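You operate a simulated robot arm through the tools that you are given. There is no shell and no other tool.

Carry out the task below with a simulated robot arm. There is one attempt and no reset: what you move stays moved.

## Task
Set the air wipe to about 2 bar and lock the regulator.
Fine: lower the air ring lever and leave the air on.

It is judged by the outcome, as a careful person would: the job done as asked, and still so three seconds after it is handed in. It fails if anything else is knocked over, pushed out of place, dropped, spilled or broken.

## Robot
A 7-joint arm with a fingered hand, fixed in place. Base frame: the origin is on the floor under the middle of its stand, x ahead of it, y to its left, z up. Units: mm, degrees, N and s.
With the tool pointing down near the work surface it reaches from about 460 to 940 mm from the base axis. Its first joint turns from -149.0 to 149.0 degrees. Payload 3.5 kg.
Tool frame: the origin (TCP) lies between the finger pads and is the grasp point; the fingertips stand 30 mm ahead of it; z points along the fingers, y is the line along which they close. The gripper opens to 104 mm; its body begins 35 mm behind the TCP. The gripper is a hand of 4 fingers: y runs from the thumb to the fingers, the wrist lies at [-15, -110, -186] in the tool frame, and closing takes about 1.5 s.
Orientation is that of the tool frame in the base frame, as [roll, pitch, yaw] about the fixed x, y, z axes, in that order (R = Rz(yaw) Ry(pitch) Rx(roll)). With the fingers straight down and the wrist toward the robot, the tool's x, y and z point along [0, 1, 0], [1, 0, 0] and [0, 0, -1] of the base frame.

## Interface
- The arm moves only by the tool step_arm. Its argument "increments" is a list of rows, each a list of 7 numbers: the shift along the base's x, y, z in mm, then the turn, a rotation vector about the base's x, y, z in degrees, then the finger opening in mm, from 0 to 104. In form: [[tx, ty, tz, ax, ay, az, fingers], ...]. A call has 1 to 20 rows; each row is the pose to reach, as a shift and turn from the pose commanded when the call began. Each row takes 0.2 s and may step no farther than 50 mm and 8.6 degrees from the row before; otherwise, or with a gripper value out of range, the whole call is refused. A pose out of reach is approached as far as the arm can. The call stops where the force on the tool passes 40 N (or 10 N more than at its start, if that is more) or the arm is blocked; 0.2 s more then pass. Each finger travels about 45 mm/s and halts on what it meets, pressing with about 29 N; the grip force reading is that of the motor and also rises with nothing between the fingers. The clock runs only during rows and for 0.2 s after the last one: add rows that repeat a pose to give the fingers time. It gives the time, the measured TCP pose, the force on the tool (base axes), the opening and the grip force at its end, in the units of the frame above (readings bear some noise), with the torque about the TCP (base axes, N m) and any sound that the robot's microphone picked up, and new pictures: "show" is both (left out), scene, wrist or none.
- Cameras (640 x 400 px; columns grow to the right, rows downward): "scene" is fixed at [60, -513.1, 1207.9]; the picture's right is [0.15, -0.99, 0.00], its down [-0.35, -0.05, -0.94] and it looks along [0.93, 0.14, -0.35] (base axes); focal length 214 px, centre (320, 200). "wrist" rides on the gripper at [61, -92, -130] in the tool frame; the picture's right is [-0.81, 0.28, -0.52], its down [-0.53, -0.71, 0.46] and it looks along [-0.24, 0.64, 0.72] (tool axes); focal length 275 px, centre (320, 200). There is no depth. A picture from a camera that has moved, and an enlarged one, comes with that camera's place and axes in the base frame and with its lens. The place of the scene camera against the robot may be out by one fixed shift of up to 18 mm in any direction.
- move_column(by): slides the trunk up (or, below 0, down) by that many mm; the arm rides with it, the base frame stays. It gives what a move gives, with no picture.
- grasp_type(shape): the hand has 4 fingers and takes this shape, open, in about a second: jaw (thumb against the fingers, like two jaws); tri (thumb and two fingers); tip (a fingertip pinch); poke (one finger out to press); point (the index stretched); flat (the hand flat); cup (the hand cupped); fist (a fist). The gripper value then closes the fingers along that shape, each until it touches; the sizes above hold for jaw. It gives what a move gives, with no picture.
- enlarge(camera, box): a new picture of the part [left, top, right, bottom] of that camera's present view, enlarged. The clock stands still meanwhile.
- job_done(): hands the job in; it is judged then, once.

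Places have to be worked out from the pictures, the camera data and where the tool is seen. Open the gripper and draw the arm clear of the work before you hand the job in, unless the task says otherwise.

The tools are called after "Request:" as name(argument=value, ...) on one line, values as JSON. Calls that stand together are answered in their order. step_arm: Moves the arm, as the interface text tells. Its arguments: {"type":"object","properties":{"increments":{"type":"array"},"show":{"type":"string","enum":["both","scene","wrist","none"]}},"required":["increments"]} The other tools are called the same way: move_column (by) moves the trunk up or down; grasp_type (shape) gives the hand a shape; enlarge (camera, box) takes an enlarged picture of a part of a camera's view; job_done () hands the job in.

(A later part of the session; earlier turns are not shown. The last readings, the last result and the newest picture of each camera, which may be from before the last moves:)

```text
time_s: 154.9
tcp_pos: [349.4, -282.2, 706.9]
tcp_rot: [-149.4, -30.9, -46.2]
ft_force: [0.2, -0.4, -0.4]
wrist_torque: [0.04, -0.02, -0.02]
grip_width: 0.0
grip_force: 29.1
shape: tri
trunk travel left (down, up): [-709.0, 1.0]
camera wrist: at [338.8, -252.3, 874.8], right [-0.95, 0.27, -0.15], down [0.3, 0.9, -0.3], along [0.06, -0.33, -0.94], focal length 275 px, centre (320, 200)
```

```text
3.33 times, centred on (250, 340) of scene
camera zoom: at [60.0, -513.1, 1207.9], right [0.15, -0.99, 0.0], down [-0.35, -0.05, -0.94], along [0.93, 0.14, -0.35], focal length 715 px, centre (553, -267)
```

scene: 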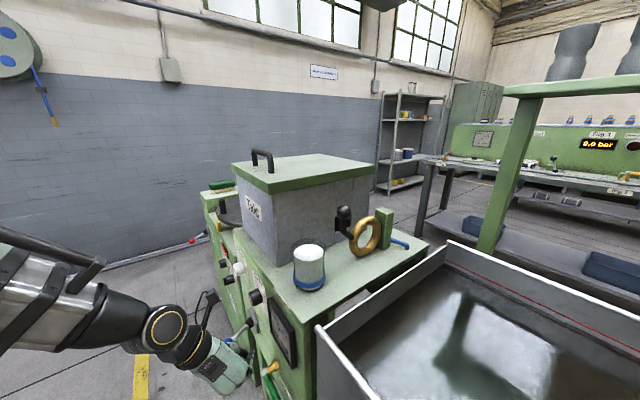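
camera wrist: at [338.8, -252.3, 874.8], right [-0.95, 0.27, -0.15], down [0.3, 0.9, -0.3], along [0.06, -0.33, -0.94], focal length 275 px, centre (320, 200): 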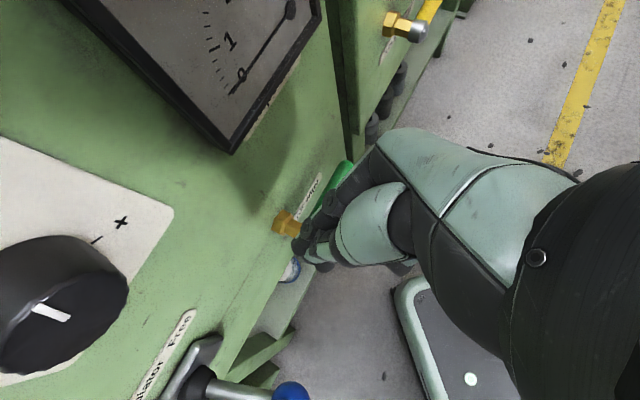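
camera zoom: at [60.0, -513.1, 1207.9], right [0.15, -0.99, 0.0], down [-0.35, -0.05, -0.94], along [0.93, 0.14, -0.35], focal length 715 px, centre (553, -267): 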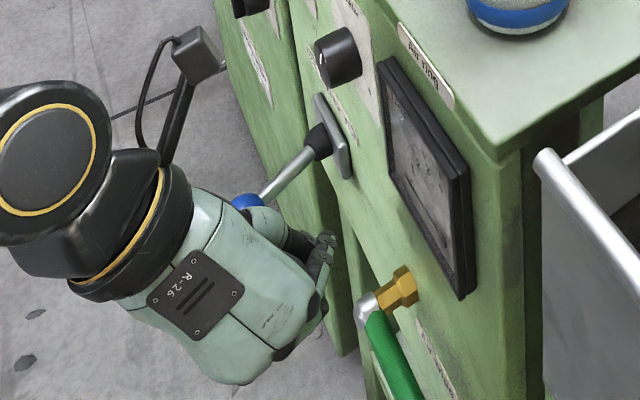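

The label next to it reads "Air wipe". I move over the handle's outer part, then push down gently in small steps and watch the force.

Request:
step_arm(increments=[[-11, -20, -5, 0, 0, 0, 0], [-22, -40, -11, 0, 0, 0, 0], [-32.7, -59.8, -17, 0, 0, 0, 0], [-32.7, -59.8, -17, 0, 0, 0, 0]], show="none")

Request:
step_arm(increments=[[0, 0, -6, 0, 0, 0, 0], [0, 0, -12, 0, 0, 0, 0], [0, 0, -18, 0, 0, 0, 0], [0, 0, -24, 0, 0, 0, 0]], show="both")

Request:
enlarge(camera="scene", box=[180, 280, 320, 400])

```text
time_s: 155.9
tcp_pos: [316.1, -341.8, 689.0]
tcp_rot: [-149.3, -30.8, -46.3]
ft_force: [0.2, -0.3, 0.4]
wrist_torque: [-0.03, 0.0, 0.0]
grip_width: 0.1
grip_force: 28.7
shape: tri
trunk travel left (down, up): [-709.0, 1.0]
```

```text
time_s: 156.9
tcp_pos: [317.6, -339.5, 666.9]
tcp_rot: [-149.5, -30.8, -46.1]
ft_force: [-0.2, 0.4, -0.5]
wrist_torque: [0.04, 0.02, 0.02]
grip_width: 0.1
grip_force: 29.3
shape: tri
trunk travel left (down, up): [-709.0, 1.0]
camera wrist: at [306.6, -309.5, 834.5], right [-0.95, 0.27, -0.15], down [0.3, 0.9, -0.3], along [0.06, -0.33, -0.94], focal length 275 px, centre (320, 200)
```

scene: 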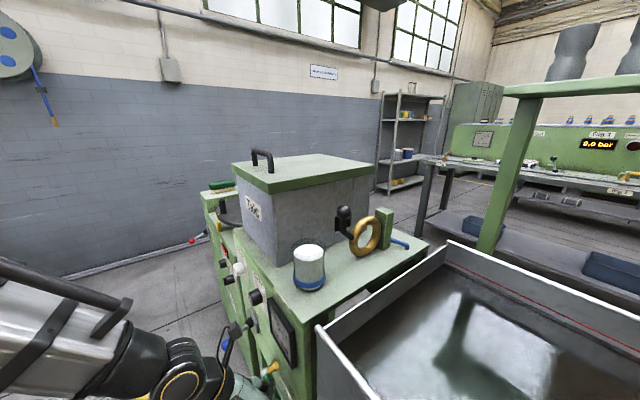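
wrist: 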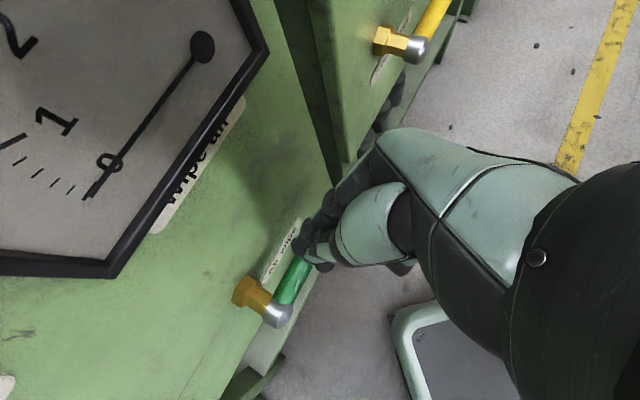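

```text
3.33 times, centred on (250, 340) of scene
camera zoom: at [60.0, -513.1, 1207.9], right [0.15, -0.99, 0.0], down [-0.35, -0.05, -0.94], along [0.93, 0.14, -0.35], focal length 715 px, centre (553, -267)
```

zoom: 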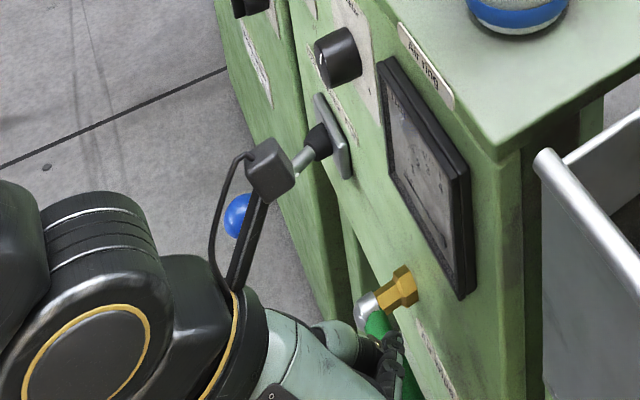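

No contact yet at fingertip z≈645. I continue downward in 6 mm steps.

Request:
step_arm(increments=[[0, 0, -6, 0, 0, 0, 0], [0, 0, -12, 0, 0, 0, 0], [0, 0, -18, 0, 0, 0, 0], [0, 0, -24, 0, 0, 0, 0]], show="both")

Request:
enlarge(camera="wrist", box=[220, 160, 420, 340])

```text
time_s: 157.9
tcp_pos: [319.2, -341.9, 644.8]
tcp_rot: [-149.5, -30.7, -46.2]
ft_force: [0.9, 0.1, 2.3]
wrist_torque: [-0.02, -0.06, -0.01]
grip_width: 0.0
grip_force: 29.4
shape: tri
out of reach, approached as far as the arm can: row 4
trunk travel left (down, up): [-709.0, 1.0]
camera wrist: at [308.4, -311.2, 812.8], right [-0.95, 0.27, -0.15], down [0.3, 0.91, -0.3], along [0.06, -0.33, -0.94], focal length 275 px, centre (320, 200)
```

scene: 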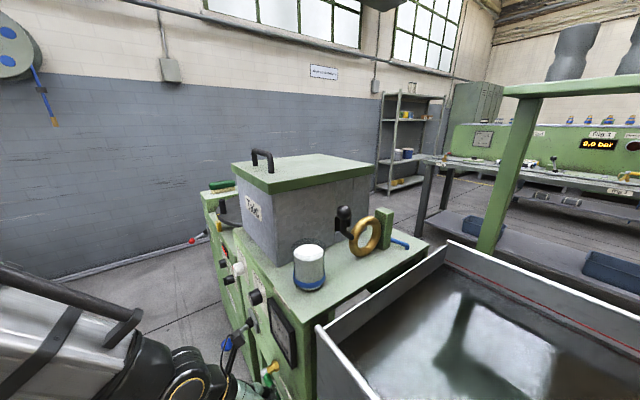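
wrist: 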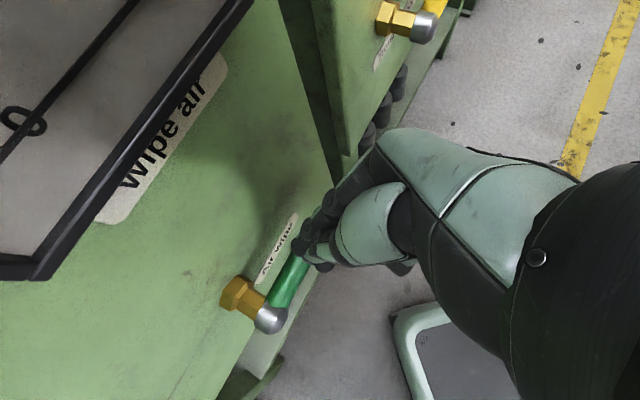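

```text
2.22 times, centred on (320, 250) of wrist
camera zoom: at [308.4, -311.2, 812.8], right [-0.95, 0.27, -0.15], down [0.3, 0.91, -0.3], along [0.06, -0.33, -0.94], focal length 612 px, centre (320, 89)
```

zoom: 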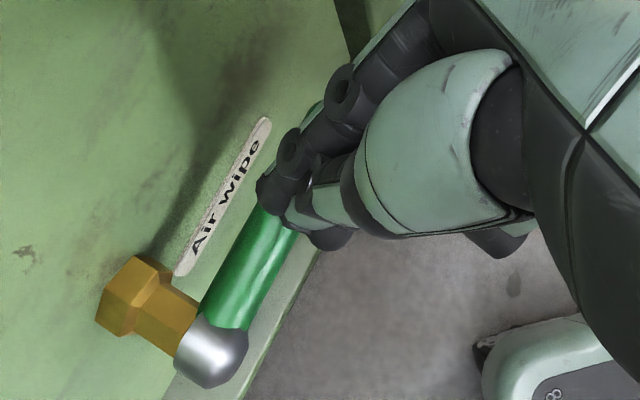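

Slight contact (2–3 N) and the arm is at its lower reach, but I can push down with the trunk itself. I lower the trunk by 15 mm and look.

Request:
move_column(by=-15)

Request:
step_arm(increments=[[0, 0, 0, 0, 0, 0, 0]], show="wrist")

Request:
enlarge(camera="wrist", box=[220, 160, 420, 340])

```text
time_s: 158.3
tcp_pos: [319.2, -341.9, 641.8]
tcp_rot: [-149.2, -31.5, -46.5]
ft_force: [-6.4, 3.0, 21.8]
wrist_torque: [-0.04, -0.33, 0.03]
grip_width: 0.1
grip_force: 29.1
shape: tri
trunk travel left (down, up): [-701.0, 9.0]
stopped: the force on the tool passed its limit at 55 N (the readings are from after the stop); the commanded pose is now the measured one
```

```text
time_s: 158.7
tcp_pos: [319.6, -340.5, 641.5]
tcp_rot: [-149.1, -31.6, -46.4]
ft_force: [-4.2, 0.8, 25.7]
wrist_torque: [-0.1, -0.45, -0.02]
grip_width: 0.0
grip_force: 29.5
shape: tri
trunk travel left (down, up): [-701.0, 9.0]
camera wrist: at [307.2, -310.6, 810.2], right [-0.95, 0.27, -0.16], down [0.31, 0.9, -0.3], along [0.07, -0.34, -0.94], focal length 275 px, centre (320, 200)
```

wrist: 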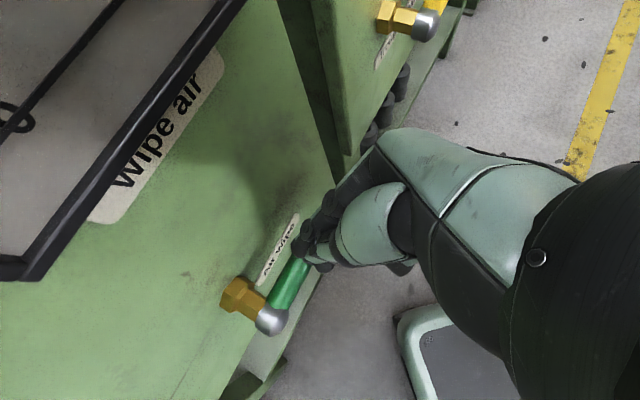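

```text
2.22 times, centred on (320, 250) of wrist
camera zoom: at [307.2, -310.6, 810.2], right [-0.95, 0.27, -0.16], down [0.31, 0.9, -0.3], along [0.07, -0.34, -0.94], focal length 612 px, centre (320, 89)
```

zoom: 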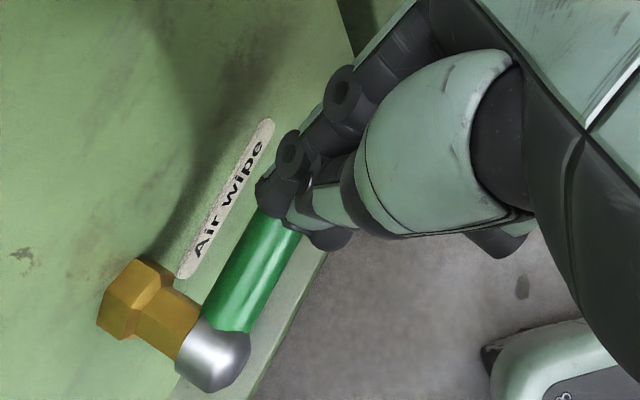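

The handle firmly resists downward (55 N, no motion), so it must turn the other way (up). Handle re-triangulates at z≈620, f≈484. I lift off and roll the hand another 45° so I can straddle the handle with thumb above and fingers below.

Request:
step_arm(increments=[[0, 0, 15, 0, 0, 0, 0], [0, 0, 35, 0, 0, 0, 0], [0, 0, 40, 2.6, -2.8, -6.5, 0], [0, 0, 42, 5.3, -5.5, -12.9, 0], [0, 0, 42, 7.9, -8.3, -19.4, 0], [0, 0, 42, 10.5, -11, -25.8, 0], [0, 0, 42, 13.2, -13.8, -32.3, 0], [0, 0, 42, 15.8, -16.5, -38.7, 0], [0, 0, 42, 15.8, -16.5, -38.7, 0]], show="both")

Request:
enlarge(camera="scene", box=[180, 280, 320, 400])

```text
time_s: 160.7
tcp_pos: [319.4, -342.9, 682.0]
tcp_rot: [-126.5, -21.6, -96.0]
ft_force: [-0.3, -0.9, -0.1]
wrist_torque: [0.0, 0.02, -0.02]
grip_width: 0.0
grip_force: 29.3
shape: tri
trunk travel left (down, up): [-701.0, 9.0]
camera wrist: at [270.1, -337.5, 846.1], right [-0.49, 0.84, -0.22], down [0.85, 0.52, 0.08], along [0.18, -0.14, -0.97], focal length 275 px, centre (320, 200)
```

scene: 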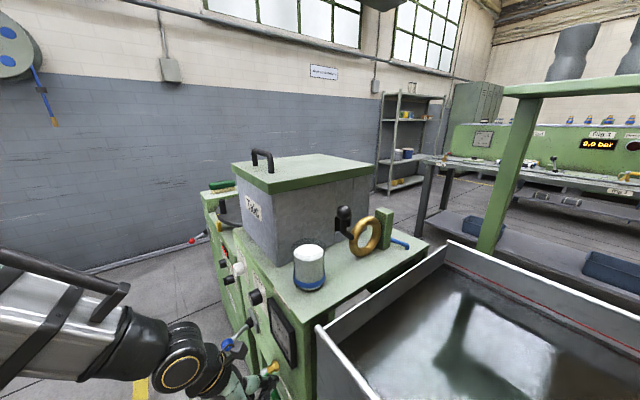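
wrist: 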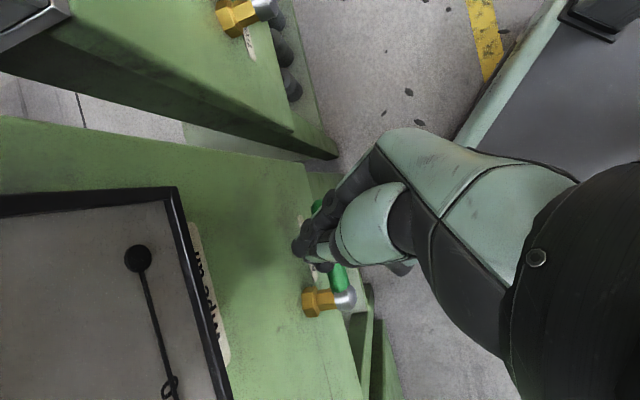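

```text
3.33 times, centred on (250, 340) of scene
camera zoom: at [60.0, -513.1, 1207.9], right [0.15, -0.99, 0.0], down [-0.35, -0.05, -0.94], along [0.93, 0.14, -0.35], focal length 715 px, centre (553, -267)
```

zoom: 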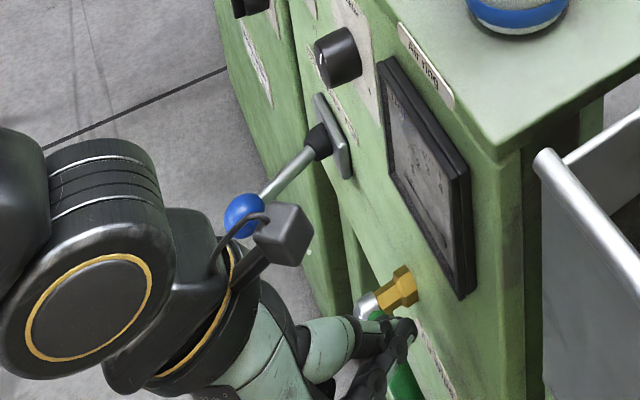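

The roll worked. Now I back off in front of the handle while descending a little, then lower the trunk so the hand is level with the handle.

Request:
step_arm(increments=[[-9, 7, -8, 0, 0, 0, 0], [-16, 13, -15, 0, 0, 0, 0], [-22.5, 15.5, -22, 0, 0, 0, 0], [-22.5, 15.5, -22, 0, 0, 0, 0]], show="none")

Request:
move_column(by=-40)

Request:
step_arm(increments=[[0, 0, 0, 0, 0, 0, 30], [0, 0, 0, 0, 0, 0, 60], [0, 0, 0, 0, 0, 0, 76], [0, 0, 0, 0, 0, 0, 76], [0, 0, 0, 0, 0, 0, 76]], show="both")

Request:
enlarge(camera="scene", box=[200, 310, 320, 400])

```text
time_s: 161.7
tcp_pos: [298.8, -328.0, 661.4]
tcp_rot: [-126.6, -21.7, -95.8]
ft_force: [0.3, 0.0, 0.4]
wrist_torque: [-0.01, -0.01, 0.01]
grip_width: 0.3
grip_force: 29.1
shape: tri
trunk travel left (down, up): [-701.0, 9.0]
```

```text
time_s: 162.6
tcp_pos: [298.5, -328.4, 620.8]
tcp_rot: [-126.6, -21.7, -95.9]
ft_force: [-0.5, -0.9, -0.1]
wrist_torque: [-0.01, 0.0, -0.01]
grip_width: 0.0
grip_force: 28.6
shape: tri
trunk travel left (down, up): [-661.0, 49.0]
```

```text
time_s: 163.8
tcp_pos: [298.9, -326.8, 621.9]
tcp_rot: [-126.6, -21.7, -95.8]
ft_force: [0.3, -0.6, 0.2]
wrist_torque: [0.02, -0.01, 0.0]
grip_width: 69.5
grip_force: 0.1
shape: jaw
trunk travel left (down, up): [-661.0, 49.0]
camera wrist: at [249.4, -323.0, 785.7], right [-0.5, 0.84, -0.22], down [0.85, 0.52, 0.08], along [0.18, -0.14, -0.97], focal length 275 px, centre (320, 200)
```

scene: 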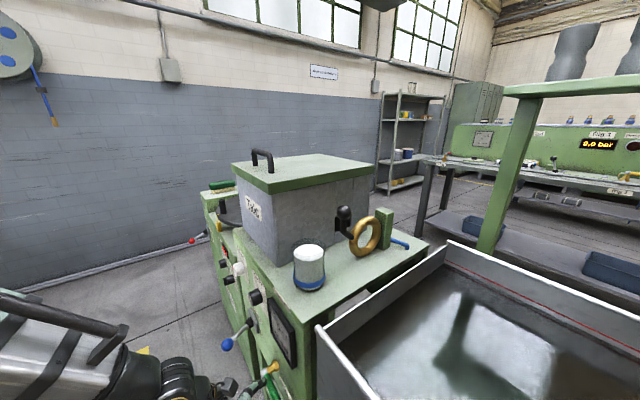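
wrist: 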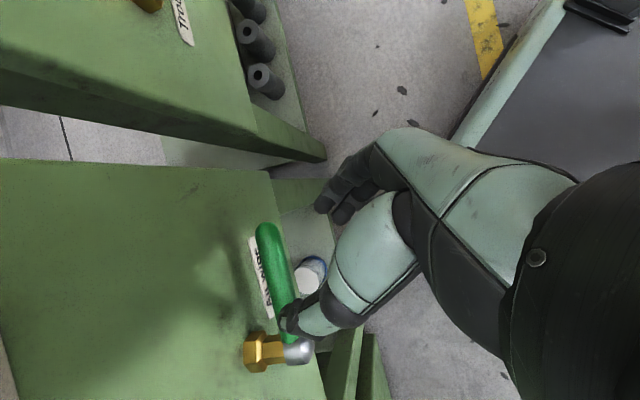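

```text
4.44 times, centred on (260, 355) of scene
camera zoom: at [60.0, -513.1, 1207.9], right [0.15, -0.99, 0.0], down [-0.35, -0.05, -0.94], along [0.93, 0.14, -0.35], focal length 953 px, centre (587, -489)
```

zoom: 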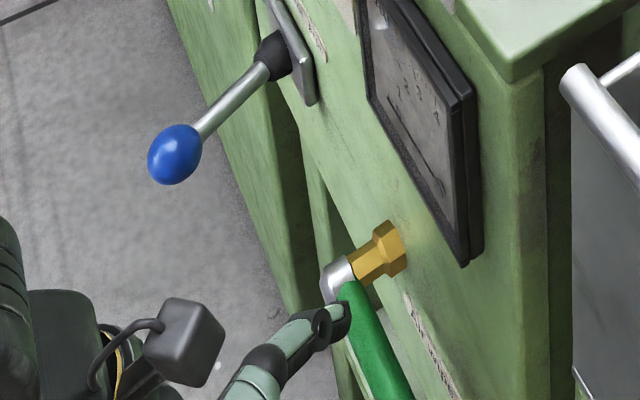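

The thumb would be near the hub and the fingers near the handle's end; rolling 25° more makes the grip more vertical. I narrow the opening to 48 mm, roll, and shift slightly left.

Request:
step_arm(increments=[[0, 0, 0, 0, 0, 0, 48], [2, 2, 2, 2.2, -2.3, -5.4, 48], [4, 4, 4, 4.4, -4.6, -10.8, 48], [6, 6, 6, 6.6, -6.9, -16.1, 48], [8, 8, 8, 8.8, -9.2, -21.5, 48], [8, 8, 8, 8.8, -9.2, -21.5, 48]], show="both")

Request:
enlarge(camera="scene", box=[200, 310, 320, 400])

```text
time_s: 165.2
tcp_pos: [307.3, -319.2, 629.7]
tcp_rot: [-120.2, -10.5, -119.3]
ft_force: [-0.9, -0.7, -0.1]
wrist_torque: [0.02, -0.01, 0.0]
grip_width: 44.9
grip_force: 0.0
shape: jaw
trunk travel left (down, up): [-661.0, 49.0]
camera wrist: at [232.6, -316.4, 784.4], right [-0.12, 0.98, -0.12], down [0.95, 0.15, 0.28], along [0.3, -0.08, -0.95], focal length 275 px, centre (320, 200)
```

scene: 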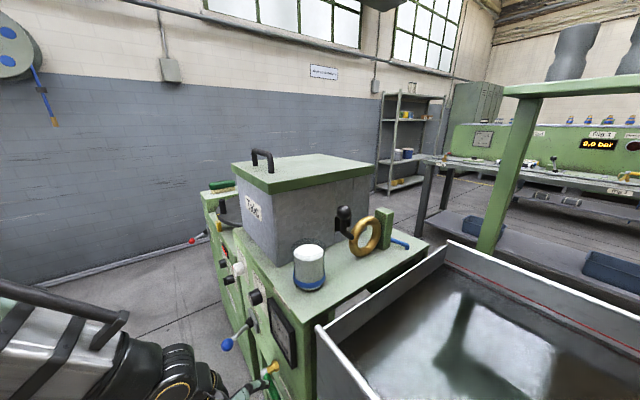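
wrist: 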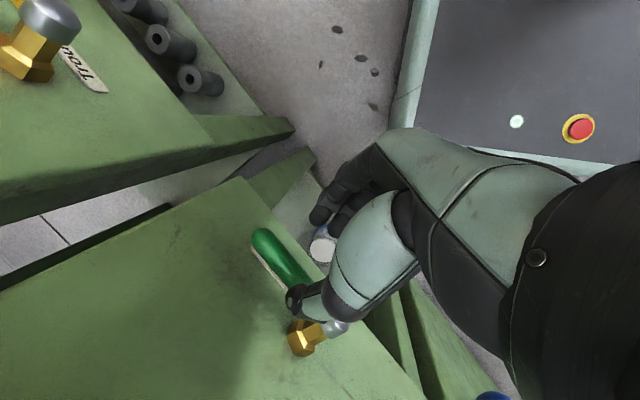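

```text
4.44 times, centred on (260, 355) of scene
camera zoom: at [60.0, -513.1, 1207.9], right [0.15, -0.99, 0.0], down [-0.35, -0.05, -0.94], along [0.93, 0.14, -0.35], focal length 953 px, centre (587, -489)
```

zoom: 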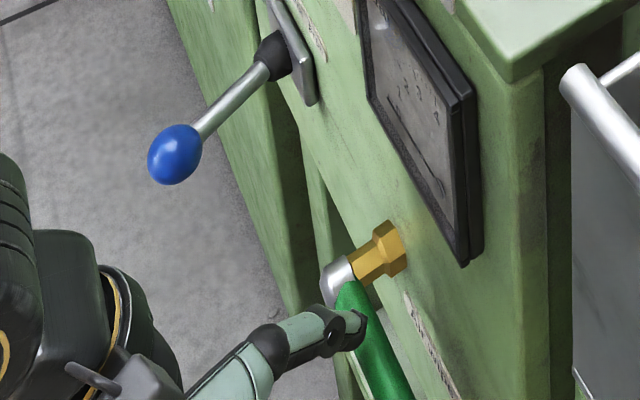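

The thumb is right above the handle. I raise 5 mm, shift 8 mm right, then advance so the handle enters between thumb (above) and fingers (below), and close.

Request:
step_arm(increments=[[-3, -3, 4, 0, 0, 0, 48], [-6, -6, 5, 0, 0, 0, 48], [0, -12, 5, 0, 0, 0, 48], [6, -18, 5, 0, 0, 0, 48], [12, -24.5, 5, 0, 0, 0, 48], [12, -24.5, 5, 0, 0, 0, 48]], show="both")

Request:
enlarge(camera="scene", box=[200, 310, 320, 400])

```text
time_s: 166.6
tcp_pos: [320.2, -345.6, 634.4]
tcp_rot: [-120.2, -10.5, -119.2]
ft_force: [-0.4, -0.5, -0.7]
wrist_torque: [0.02, 0.06, 0.02]
grip_width: 44.9
grip_force: 0.1
shape: jaw
trunk travel left (down, up): [-661.0, 49.0]
camera wrist: at [245.9, -341.1, 789.0], right [-0.12, 0.98, -0.13], down [0.95, 0.15, 0.28], along [0.3, -0.08, -0.95], focal length 275 px, centre (320, 200)
```

scene: 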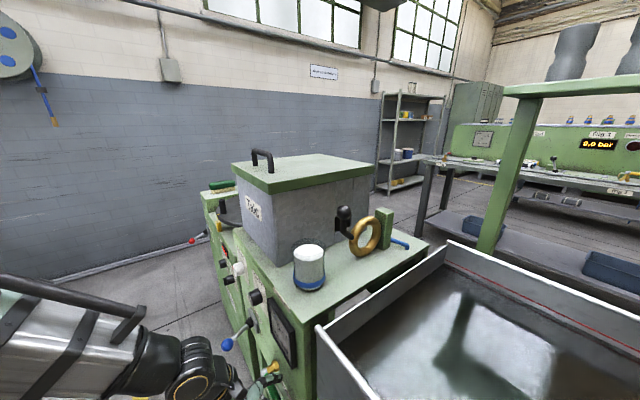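
wrist: 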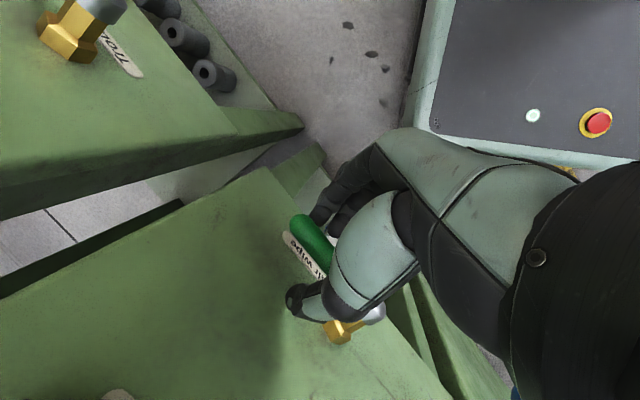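

```text
4.44 times, centred on (260, 355) of scene
camera zoom: at [60.0, -513.1, 1207.9], right [0.15, -0.99, 0.0], down [-0.35, -0.05, -0.94], along [0.93, 0.14, -0.35], focal length 953 px, centre (587, -489)
```

zoom: 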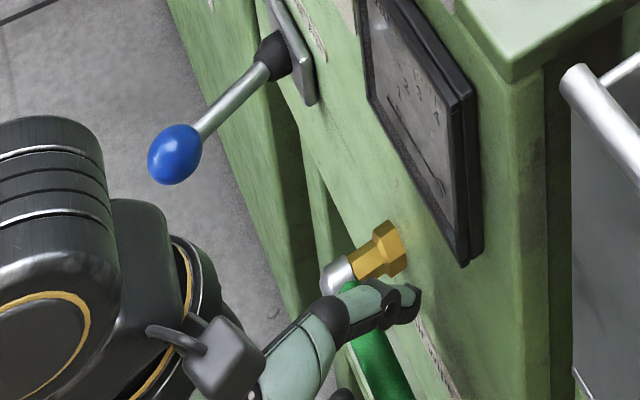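

The thumb now passes over the handle and the fingers are below it. I close to grip the handle lightly.

Request:
step_arm(increments=[[0, 0, 0, 0, 0, 0, 36], [0, 0, 0, 0, 0, 0, 22], [0, 0, 0, 0, 0, 0, 10], [0, 0, 0, 0, 0, 0, 10], [0, 0, 0, 0, 0, 0, 10]], show="wrist")

Request:
enlarge(camera="wrist", box=[230, 180, 430, 360])

Request:
enlarge(camera="scene", box=[200, 310, 320, 400])

```text
time_s: 167.8
tcp_pos: [319.9, -345.1, 635.7]
tcp_rot: [-120.3, -10.6, -119.1]
ft_force: [3.2, -3.8, -0.4]
wrist_torque: [-0.03, -0.06, 0.0]
grip_width: 11.2
grip_force: 29.2
shape: tri
trunk travel left (down, up): [-661.0, 49.0]
camera wrist: at [246.1, -341.4, 789.0], right [-0.12, 0.98, -0.13], down [0.95, 0.15, 0.28], along [0.3, -0.09, -0.95], focal length 275 px, centre (320, 200)
```

wrist: 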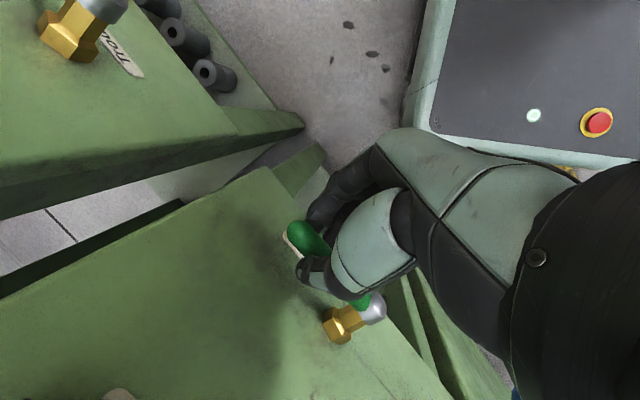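

```text
2.22 times, centred on (330, 270) of wrist
camera zoom: at [246.1, -341.4, 789.0], right [-0.12, 0.98, -0.13], down [0.95, 0.15, 0.28], along [0.3, -0.09, -0.95], focal length 612 px, centre (298, 44)
```

zoom: 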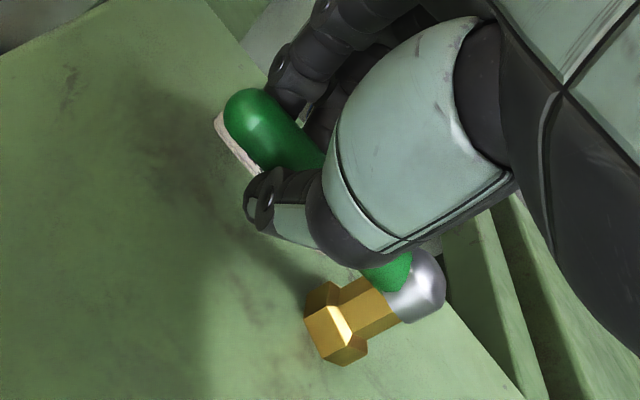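

```text
4.44 times, centred on (260, 355) of scene
camera zoom: at [60.0, -513.1, 1207.9], right [0.15, -0.99, 0.0], down [-0.35, -0.05, -0.94], along [0.93, 0.14, -0.35], focal length 953 px, centre (587, -489)
```

zoom: 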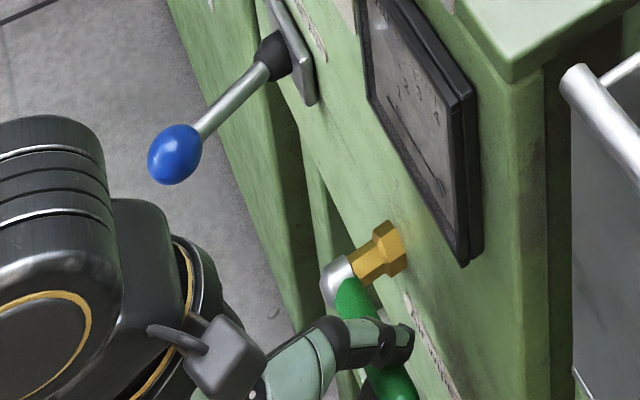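

The handle is gripped (width 11, 29 N). I test lifting by a few millimetres and read the force.

Request:
step_arm(increments=[[0, 0, 3, 0, 0, 0, 10], [0, 0, 6, 0, 0, 0, 10], [0, 0, 9, 0, 0, 0, 10]], show="wrist")

Request:
enlarge(camera="wrist", box=[230, 180, 430, 360])

```text
time_s: 168.6
tcp_pos: [319.7, -343.9, 643.8]
tcp_rot: [-120.2, -10.5, -119.3]
ft_force: [7.7, -3.7, -2.6]
wrist_torque: [-0.02, 0.03, -0.01]
grip_width: 10.4
grip_force: 29.7
shape: tri
trunk travel left (down, up): [-661.0, 49.0]
camera wrist: at [246.5, -341.0, 797.9], right [-0.12, 0.98, -0.13], down [0.95, 0.15, 0.28], along [0.3, -0.08, -0.95], focal length 275 px, centre (320, 200)
```

wrist: 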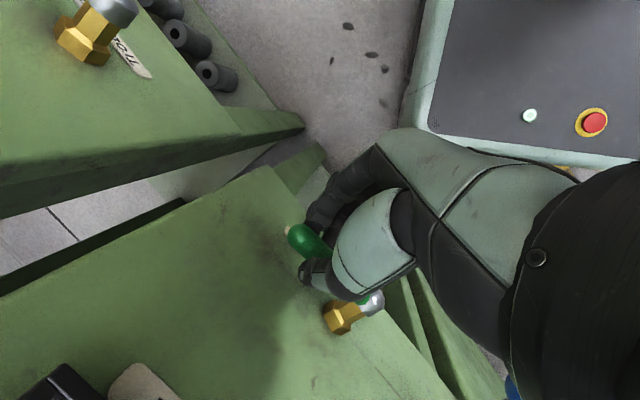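

```text
2.22 times, centred on (330, 270) of wrist
camera zoom: at [246.5, -341.0, 797.9], right [-0.12, 0.98, -0.13], down [0.95, 0.15, 0.28], along [0.3, -0.08, -0.95], focal length 612 px, centre (298, 44)
```

zoom: 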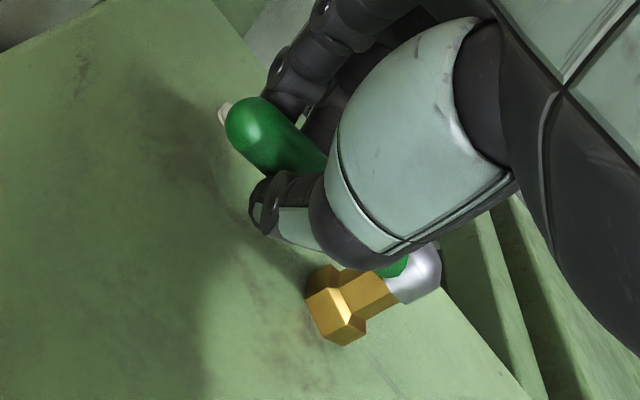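

The handle moved up easily (~3 N) – that's the opening direction. I follow its arc upward, rolling the hand with it.

Request:
step_arm(increments=[[1.2, 1.2, 7, -5.5, 5.8, 0, 10], [3.2, 3.1, 13.8, -11.1, 11.6, 0, 10], [5.8, 5.6, 20, -16.6, 17.3, 0, 10], [9.1, 8.7, 25.8, -22.1, 23.1, 0, 10]], show="both")

Request:
enlarge(camera="scene", box=[210, 290, 320, 390])

```text
time_s: 169.6
tcp_pos: [275.5, -438.8, 724.6]
tcp_rot: [-132.7, -32.1, -109.8]
ft_force: [0.4, -0.3, 0.5]
wrist_torque: [0.0, -0.03, 0.01]
grip_width: 8.5
grip_force: 29.2
shape: tri
out of reach, approached as far as the arm can: row 1, 2, 3, 4
trunk travel left (down, up): [-661.0, 49.0]
camera wrist: at [254.6, -397.6, 889.1], right [-0.27, 0.91, -0.3], down [0.96, 0.26, -0.1], along [-0.01, -0.32, -0.95], focal length 275 px, centre (320, 200)
```

scene: 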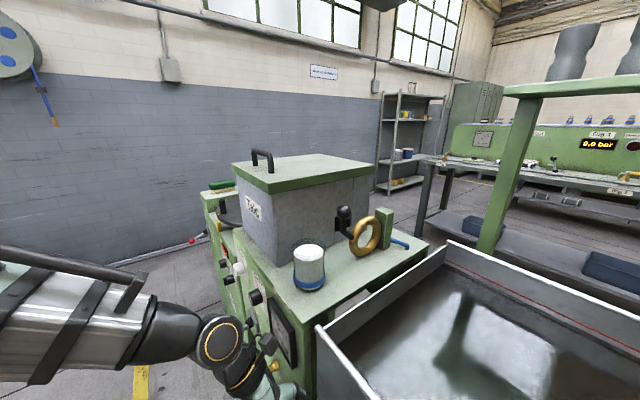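
wrist: 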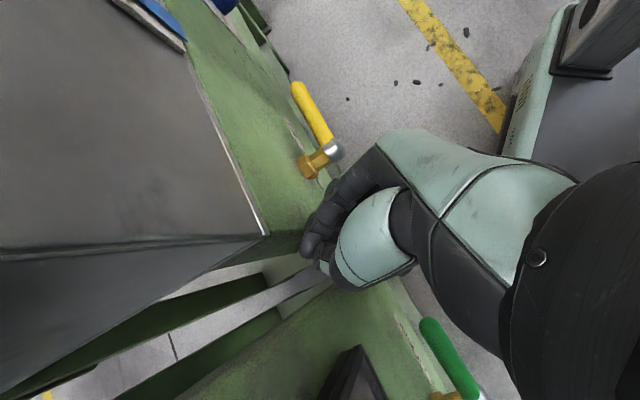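

```text
4.00 times, centred on (265, 340) of scene
camera zoom: at [60.0, -513.1, 1207.9], right [0.15, -0.99, 0.0], down [-0.35, -0.05, -0.94], along [0.93, 0.14, -0.35], focal length 858 px, centre (540, -360)
```

zoom: 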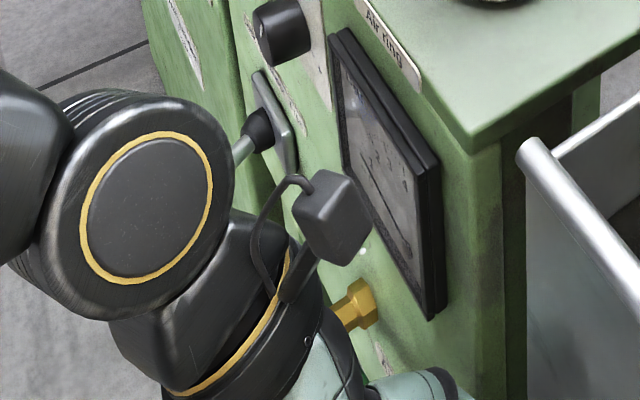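

The solver lost the pose and the hand slid off the handle to the right; forces are zero. Before moving, let me look closely at where the fingers and the handle are.

Request:
enlarge(camera="wrist", box=[220, 150, 420, 330])

Request:
enlarge(camera="wrist", box=[320, 280, 520, 400])

Request:
enlarge(camera="scene", box=[200, 300, 400, 400])

```text
2.22 times, centred on (320, 240) of wrist
camera zoom: at [254.6, -397.6, 889.1], right [-0.27, 0.91, -0.3], down [0.96, 0.26, -0.1], along [-0.01, -0.32, -0.95], focal length 612 px, centre (320, 111)
```

zoom: 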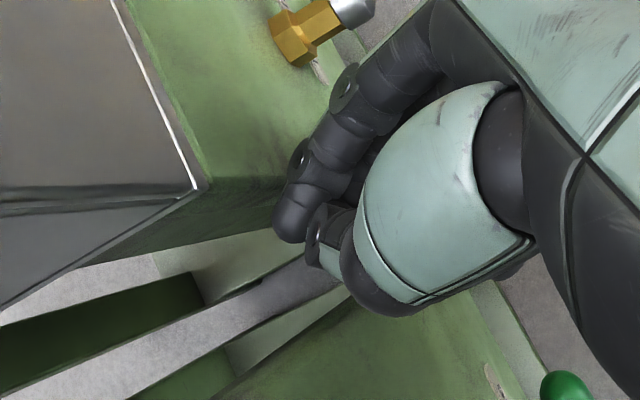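

```text
3.20 times, centred on (420, 340) of wrist
camera zoom: at [254.6, -397.6, 889.1], right [-0.27, 0.91, -0.3], down [0.96, 0.26, -0.1], along [-0.01, -0.32, -0.95], focal length 881 px, centre (0, -248)
```

zoom: 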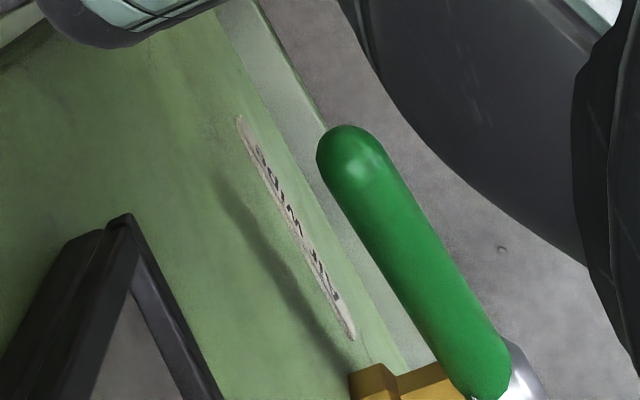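

```text
3.20 times, centred on (300, 350) of scene
camera zoom: at [60.0, -513.1, 1207.9], right [0.15, -0.99, 0.0], down [-0.35, -0.05, -0.94], along [0.93, 0.14, -0.35], focal length 686 px, centre (384, -280)
```

zoom: 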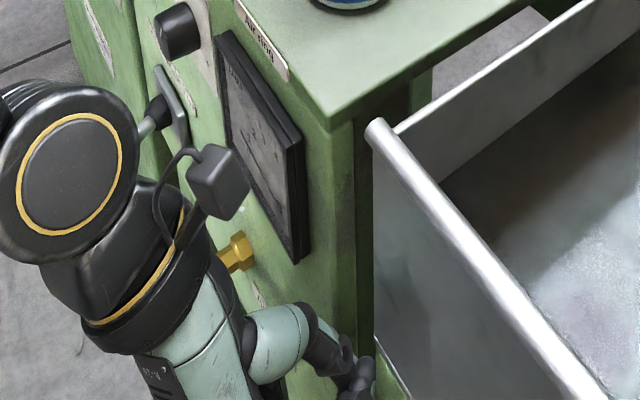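

The closed fingers hover in front of the gap, touching nothing; the handle seems raised a little. I retreat diagonally back and down (staying within reach), away from the trough.

Request:
step_arm(increments=[[-10, 11, -11, 0, 0, 0, 8], [-20, 22, -22, 0, 0, 0, 8], [-31, 33, -34, 0, 0, 0, 8], [-41, 44, -48, 0, 0, 0, 8], [-41, 44, -56, 0, 0, 0, 8]], show="both")

Request:
enlarge(camera="scene", box=[200, 300, 340, 400])

```text
time_s: 170.8
tcp_pos: [223.5, -415.9, 679.2]
tcp_rot: [-132.7, -30.6, -109.1]
ft_force: [-0.3, 0.5, -0.2]
wrist_torque: [-0.02, -0.05, 0.01]
grip_width: 7.4
grip_force: 0.2
shape: tri
out of reach, approached as far as the arm can: row 2, 3, 4, 5
trunk travel left (down, up): [-661.0, 49.0]
camera wrist: at [201.4, -379.0, 846.2], right [-0.28, 0.92, -0.28], down [0.96, 0.27, -0.09], along [0.0, -0.3, -0.95], focal length 275 px, centre (320, 200)
```

scene: 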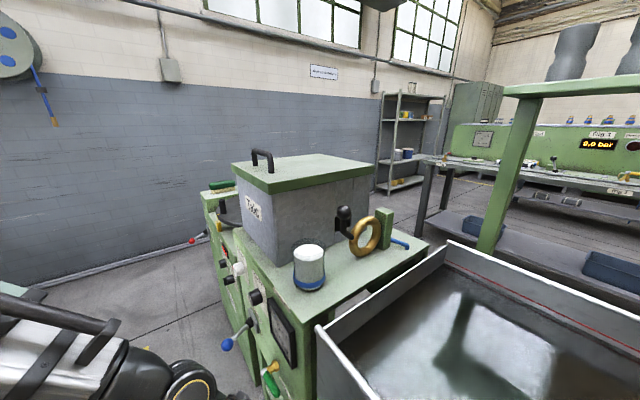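
wrist: 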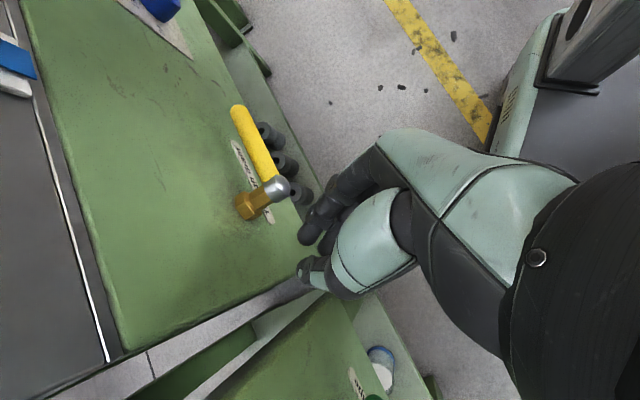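

```text
4.00 times, centred on (270, 350) of scene
camera zoom: at [60.0, -513.1, 1207.9], right [0.15, -0.99, 0.0], down [-0.35, -0.05, -0.94], along [0.93, 0.14, -0.35], focal length 858 px, centre (520, -400)
```

zoom: 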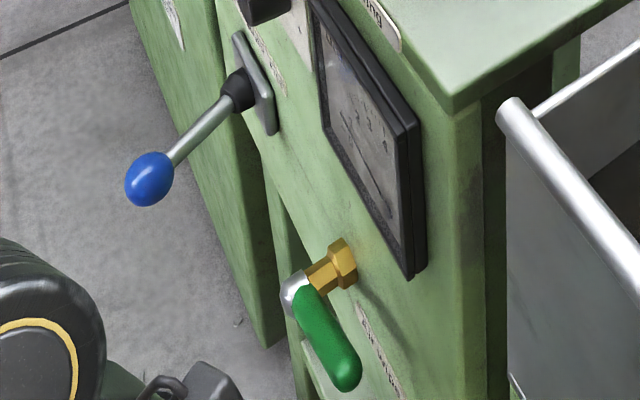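

The handle stays raised at about 25°. I'll lower the hand, come back left beneath the handle with closed fingertips, and then lift it using the trunk (which doesn't affect the arm's reach).

Request:
step_arm(increments=[[0, 0, -20, 0, 0, 0, 0], [0, 0, -40, 0, 0, 0, 0], [-3, 4, -56, 0, 0, 0, 0], [12, 26, -58, 0, 0, 0, 0], [30, 50, -58, 0, 0, 0, 0], [50, 72, -58, 0, 0, 0, 0], [66, 91, -58, 0, 0, 0, 0], [66, 91, -58, 0, 0, 0, 0]], show="both")

Request:
enlarge(camera="scene", box=[200, 300, 340, 400])

Request:
enlarge(camera="wrist", box=[220, 150, 420, 330])

```text
time_s: 172.6
tcp_pos: [258.2, -394.7, 656.8]
tcp_rot: [-133.4, -27.6, -107.1]
ft_force: [-1.1, 0.4, -0.2]
wrist_torque: [0.0, 0.0, -0.01]
grip_width: 0.1
grip_force: 28.8
shape: tri
out of reach, approached as far as the arm can: row 1, 2, 3, 4, 5, 6, 7, 8
trunk travel left (down, up): [-661.0, 49.0]
camera wrist: at [233.2, -367.4, 823.8], right [-0.31, 0.92, -0.24], down [0.95, 0.3, -0.06], along [0.01, -0.25, -0.97], focal length 275 px, centre (320, 200)
```

scene: 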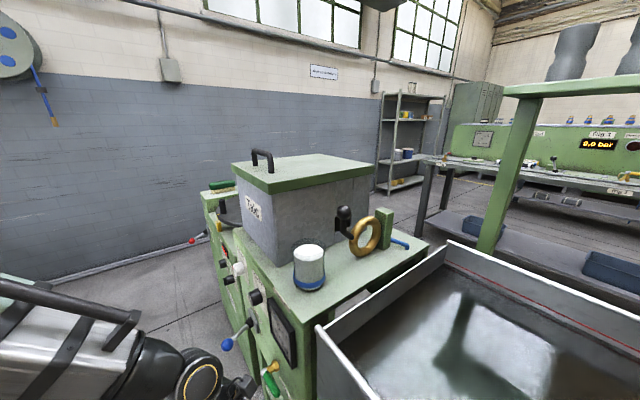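
wrist: 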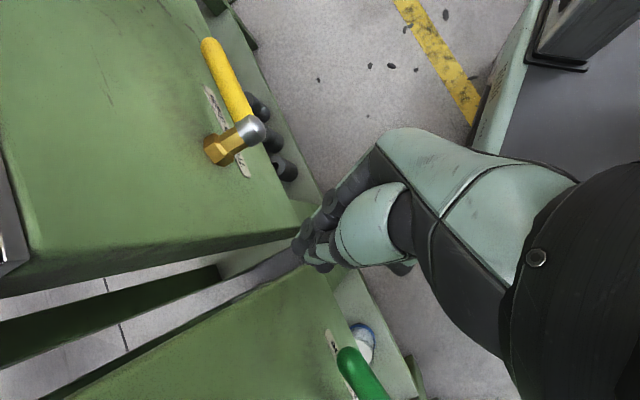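

```text
4.00 times, centred on (270, 350) of scene
camera zoom: at [60.0, -513.1, 1207.9], right [0.15, -0.99, 0.0], down [-0.35, -0.05, -0.94], along [0.93, 0.14, -0.35], focal length 858 px, centre (520, -400)
```

zoom: 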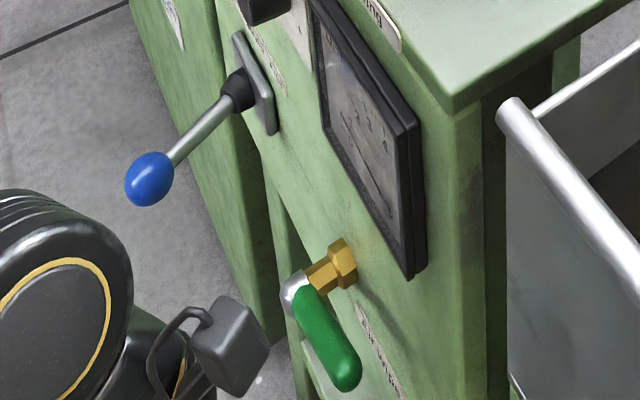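

```text
2.22 times, centred on (320, 240) of wrist
camera zoom: at [233.2, -367.4, 823.8], right [-0.31, 0.92, -0.24], down [0.95, 0.3, -0.06], along [0.01, -0.25, -0.97], focal length 612 px, centre (320, 111)
```

zoom: 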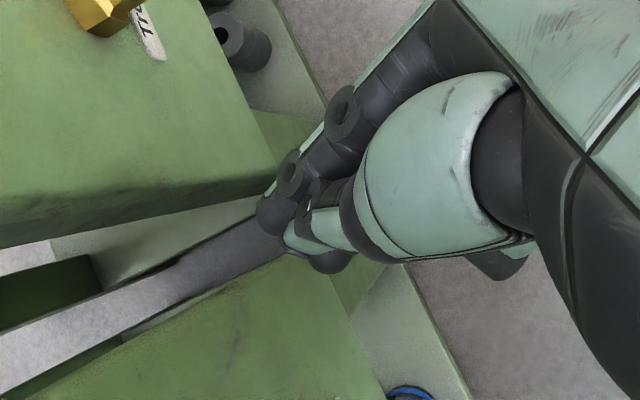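

This orientation is awkward; the earlier "rolled 90°" pose moved well. I raise the trunk 24 mm and rotate back to that pose to the right of the handle, clear of everything.

Request:
move_column(by=24)

Request:
step_arm(increments=[[1, 4, -2, -0.9, 1.9, 7.5, 0], [3, 8, -5, -1.8, 3.9, 15.1, 0], [5, 12, -8, -2.7, 5.8, 22.6, 0], [7, 15, -11, -3.7, 7.8, 30.2, 0], [10, 19, -14, -4.6, 9.7, 37.7, 0], [12, 22, -18, -5.5, 11.7, 45.3, 0], [13.6, 25, -21, -6.4, 13.6, 52.8, 0], [13.6, 25, -21, -6.4, 13.6, 52.8, 0]], show="both")

Request:
enlarge(camera="wrist", box=[180, 150, 420, 400])

```text
time_s: 173.3
tcp_pos: [259.2, -395.5, 680.5]
tcp_rot: [-133.3, -27.5, -107.2]
ft_force: [-0.9, -0.4, -0.1]
wrist_torque: [-0.03, -0.01, 0.02]
grip_width: 0.1
grip_force: 28.9
shape: tri
trunk travel left (down, up): [-685.0, 25.0]
```

```text
time_s: 175.1
tcp_pos: [272.6, -370.5, 659.0]
tcp_rot: [-149.5, -30.6, -46.1]
ft_force: [0.0, -0.1, -0.2]
wrist_torque: [0.02, 0.0, -0.03]
grip_width: 0.0
grip_force: 28.9
shape: tri
trunk travel left (down, up): [-685.0, 25.0]
camera wrist: at [261.9, -340.3, 827.9], right [-0.95, 0.27, -0.15], down [0.3, 0.91, -0.3], along [0.06, -0.33, -0.94], focal length 275 px, centre (320, 200)
```

scene: 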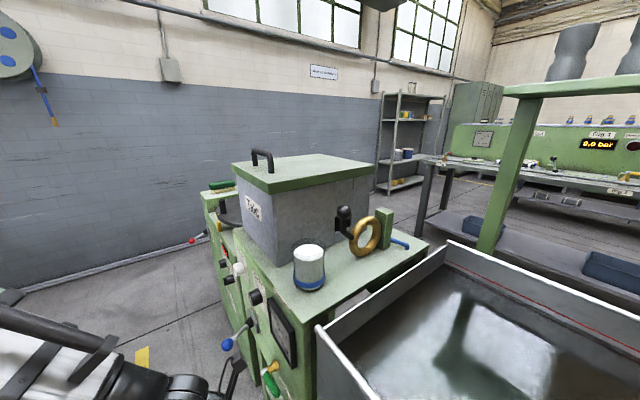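
wrist: 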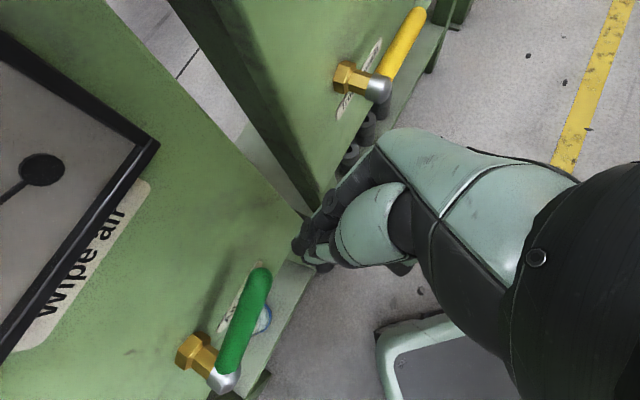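

```text
1.60 times, centred on (300, 275) of wrist
camera zoom: at [261.9, -340.3, 827.9], right [-0.95, 0.27, -0.15], down [0.3, 0.91, -0.3], along [0.06, -0.33, -0.94], focal length 440 px, centre (352, 80)
```

zoom: 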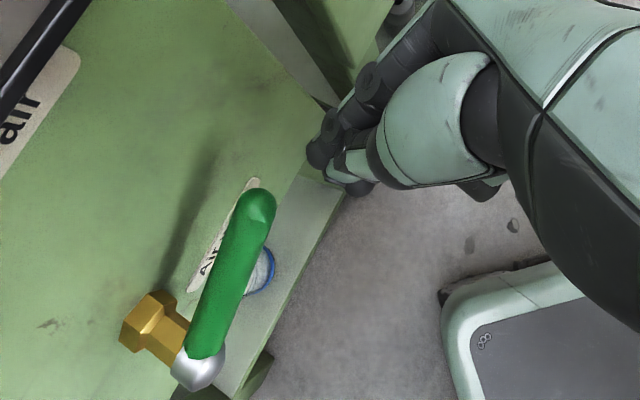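

Good mobility again, and the handle (raised ~25°) is clearly visible to the left of the fingertips. I lower slightly and slide the fingertips left under the handle's outer end.

Request:
step_arm(increments=[[4, -4, -9, 0, 0, 0, 0], [8, -8, -16, 0, 0, 0, 0], [17, 1, -16, 0, 0, 0, 0], [26, 10, -16, 0, 0, 0, 0], [34.7, 18.1, -16, 0, 0, 0, 0], [34.7, 18.1, -16, 0, 0, 0, 0]], show="wrist")

Request:
enlarge(camera="wrist", box=[180, 150, 420, 400])

Request:
enlarge(camera="scene", box=[200, 300, 340, 400])

```text
time_s: 176.5
tcp_pos: [305.8, -352.2, 644.2]
tcp_rot: [-149.6, -30.7, -46.1]
ft_force: [-1.2, 0.4, -0.9]
wrist_torque: [-0.01, 0.01, 0.0]
grip_width: 0.0
grip_force: 28.9
shape: tri
trunk travel left (down, up): [-685.0, 25.0]
camera wrist: at [295.8, -321.7, 812.4], right [-0.95, 0.27, -0.15], down [0.3, 0.91, -0.3], along [0.06, -0.33, -0.94], focal length 275 px, centre (320, 200)
```

wrist: 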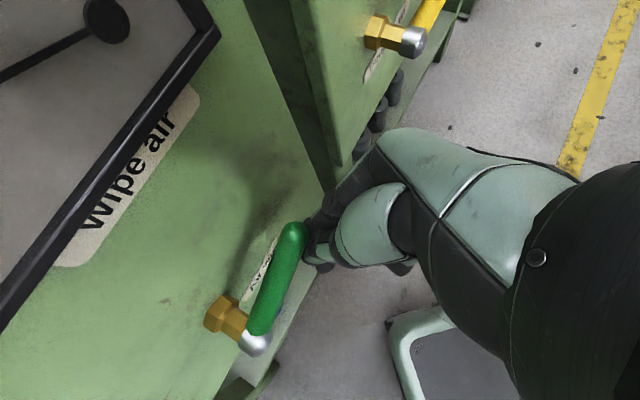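

```text
1.60 times, centred on (300, 275) of wrist
camera zoom: at [295.8, -321.7, 812.4], right [-0.95, 0.27, -0.15], down [0.3, 0.91, -0.3], along [0.06, -0.33, -0.94], focal length 440 px, centre (352, 80)
```

zoom: 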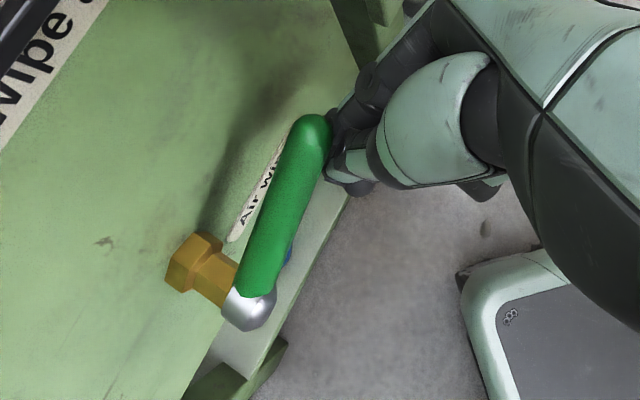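

```text
4.00 times, centred on (270, 350) of scene
camera zoom: at [60.0, -513.1, 1207.9], right [0.15, -0.99, 0.0], down [-0.35, -0.05, -0.94], along [0.93, 0.14, -0.35], focal length 858 px, centre (520, -400)
```

zoom: 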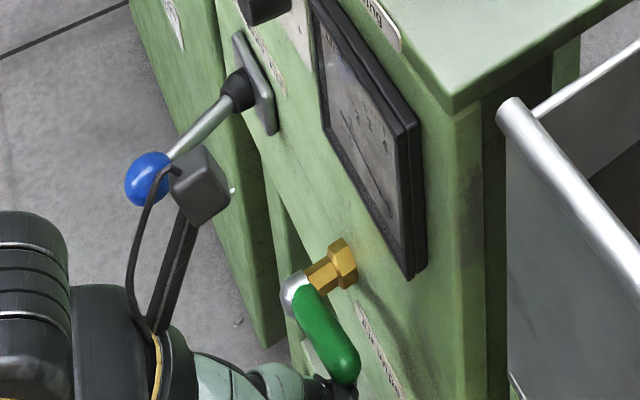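

The fingertips are now tucked under the handle's outer end. I lift with the trunk by 20 mm.

Request:
move_column(by=20)

Request:
step_arm(increments=[[0, 0, 0, 0, 0, 0, 0]], show="wrist")

Request:
enlarge(camera="scene", box=[200, 300, 340, 400])

```text
time_s: 177.1
tcp_pos: [305.4, -351.3, 663.2]
tcp_rot: [-149.5, -30.7, -46.1]
ft_force: [0.2, -0.1, -0.7]
wrist_torque: [0.01, -0.02, 0.0]
grip_width: 0.1
grip_force: 28.8
shape: tri
trunk travel left (down, up): [-705.0, 5.0]
```

```text
time_s: 177.5
tcp_pos: [305.9, -352.4, 663.5]
tcp_rot: [-149.5, -30.7, -46.1]
ft_force: [-0.8, 0.0, 0.4]
wrist_torque: [0.0, 0.0, 0.02]
grip_width: 0.2
grip_force: 29.3
shape: tri
trunk travel left (down, up): [-705.0, 5.0]
camera wrist: at [295.8, -321.8, 832.3], right [-0.95, 0.27, -0.15], down [0.3, 0.91, -0.3], along [0.06, -0.33, -0.94], focal length 275 px, centre (320, 200)
```

wrist: 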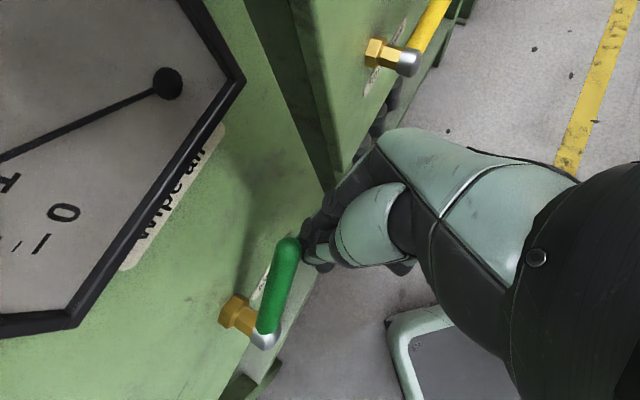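

```text
4.00 times, centred on (270, 350) of scene
camera zoom: at [60.0, -513.1, 1207.9], right [0.15, -0.99, 0.0], down [-0.35, -0.05, -0.94], along [0.93, 0.14, -0.35], focal length 858 px, centre (520, -400)
```

zoom: 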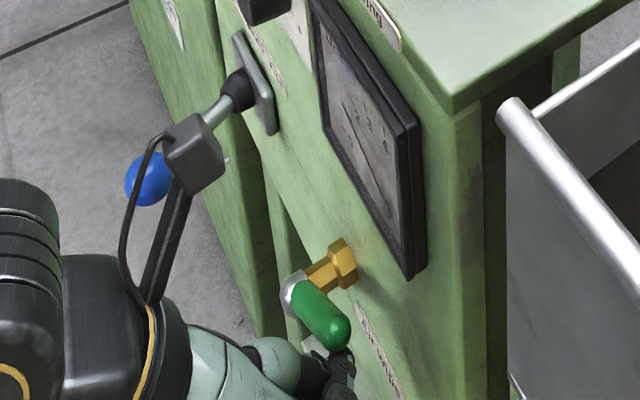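

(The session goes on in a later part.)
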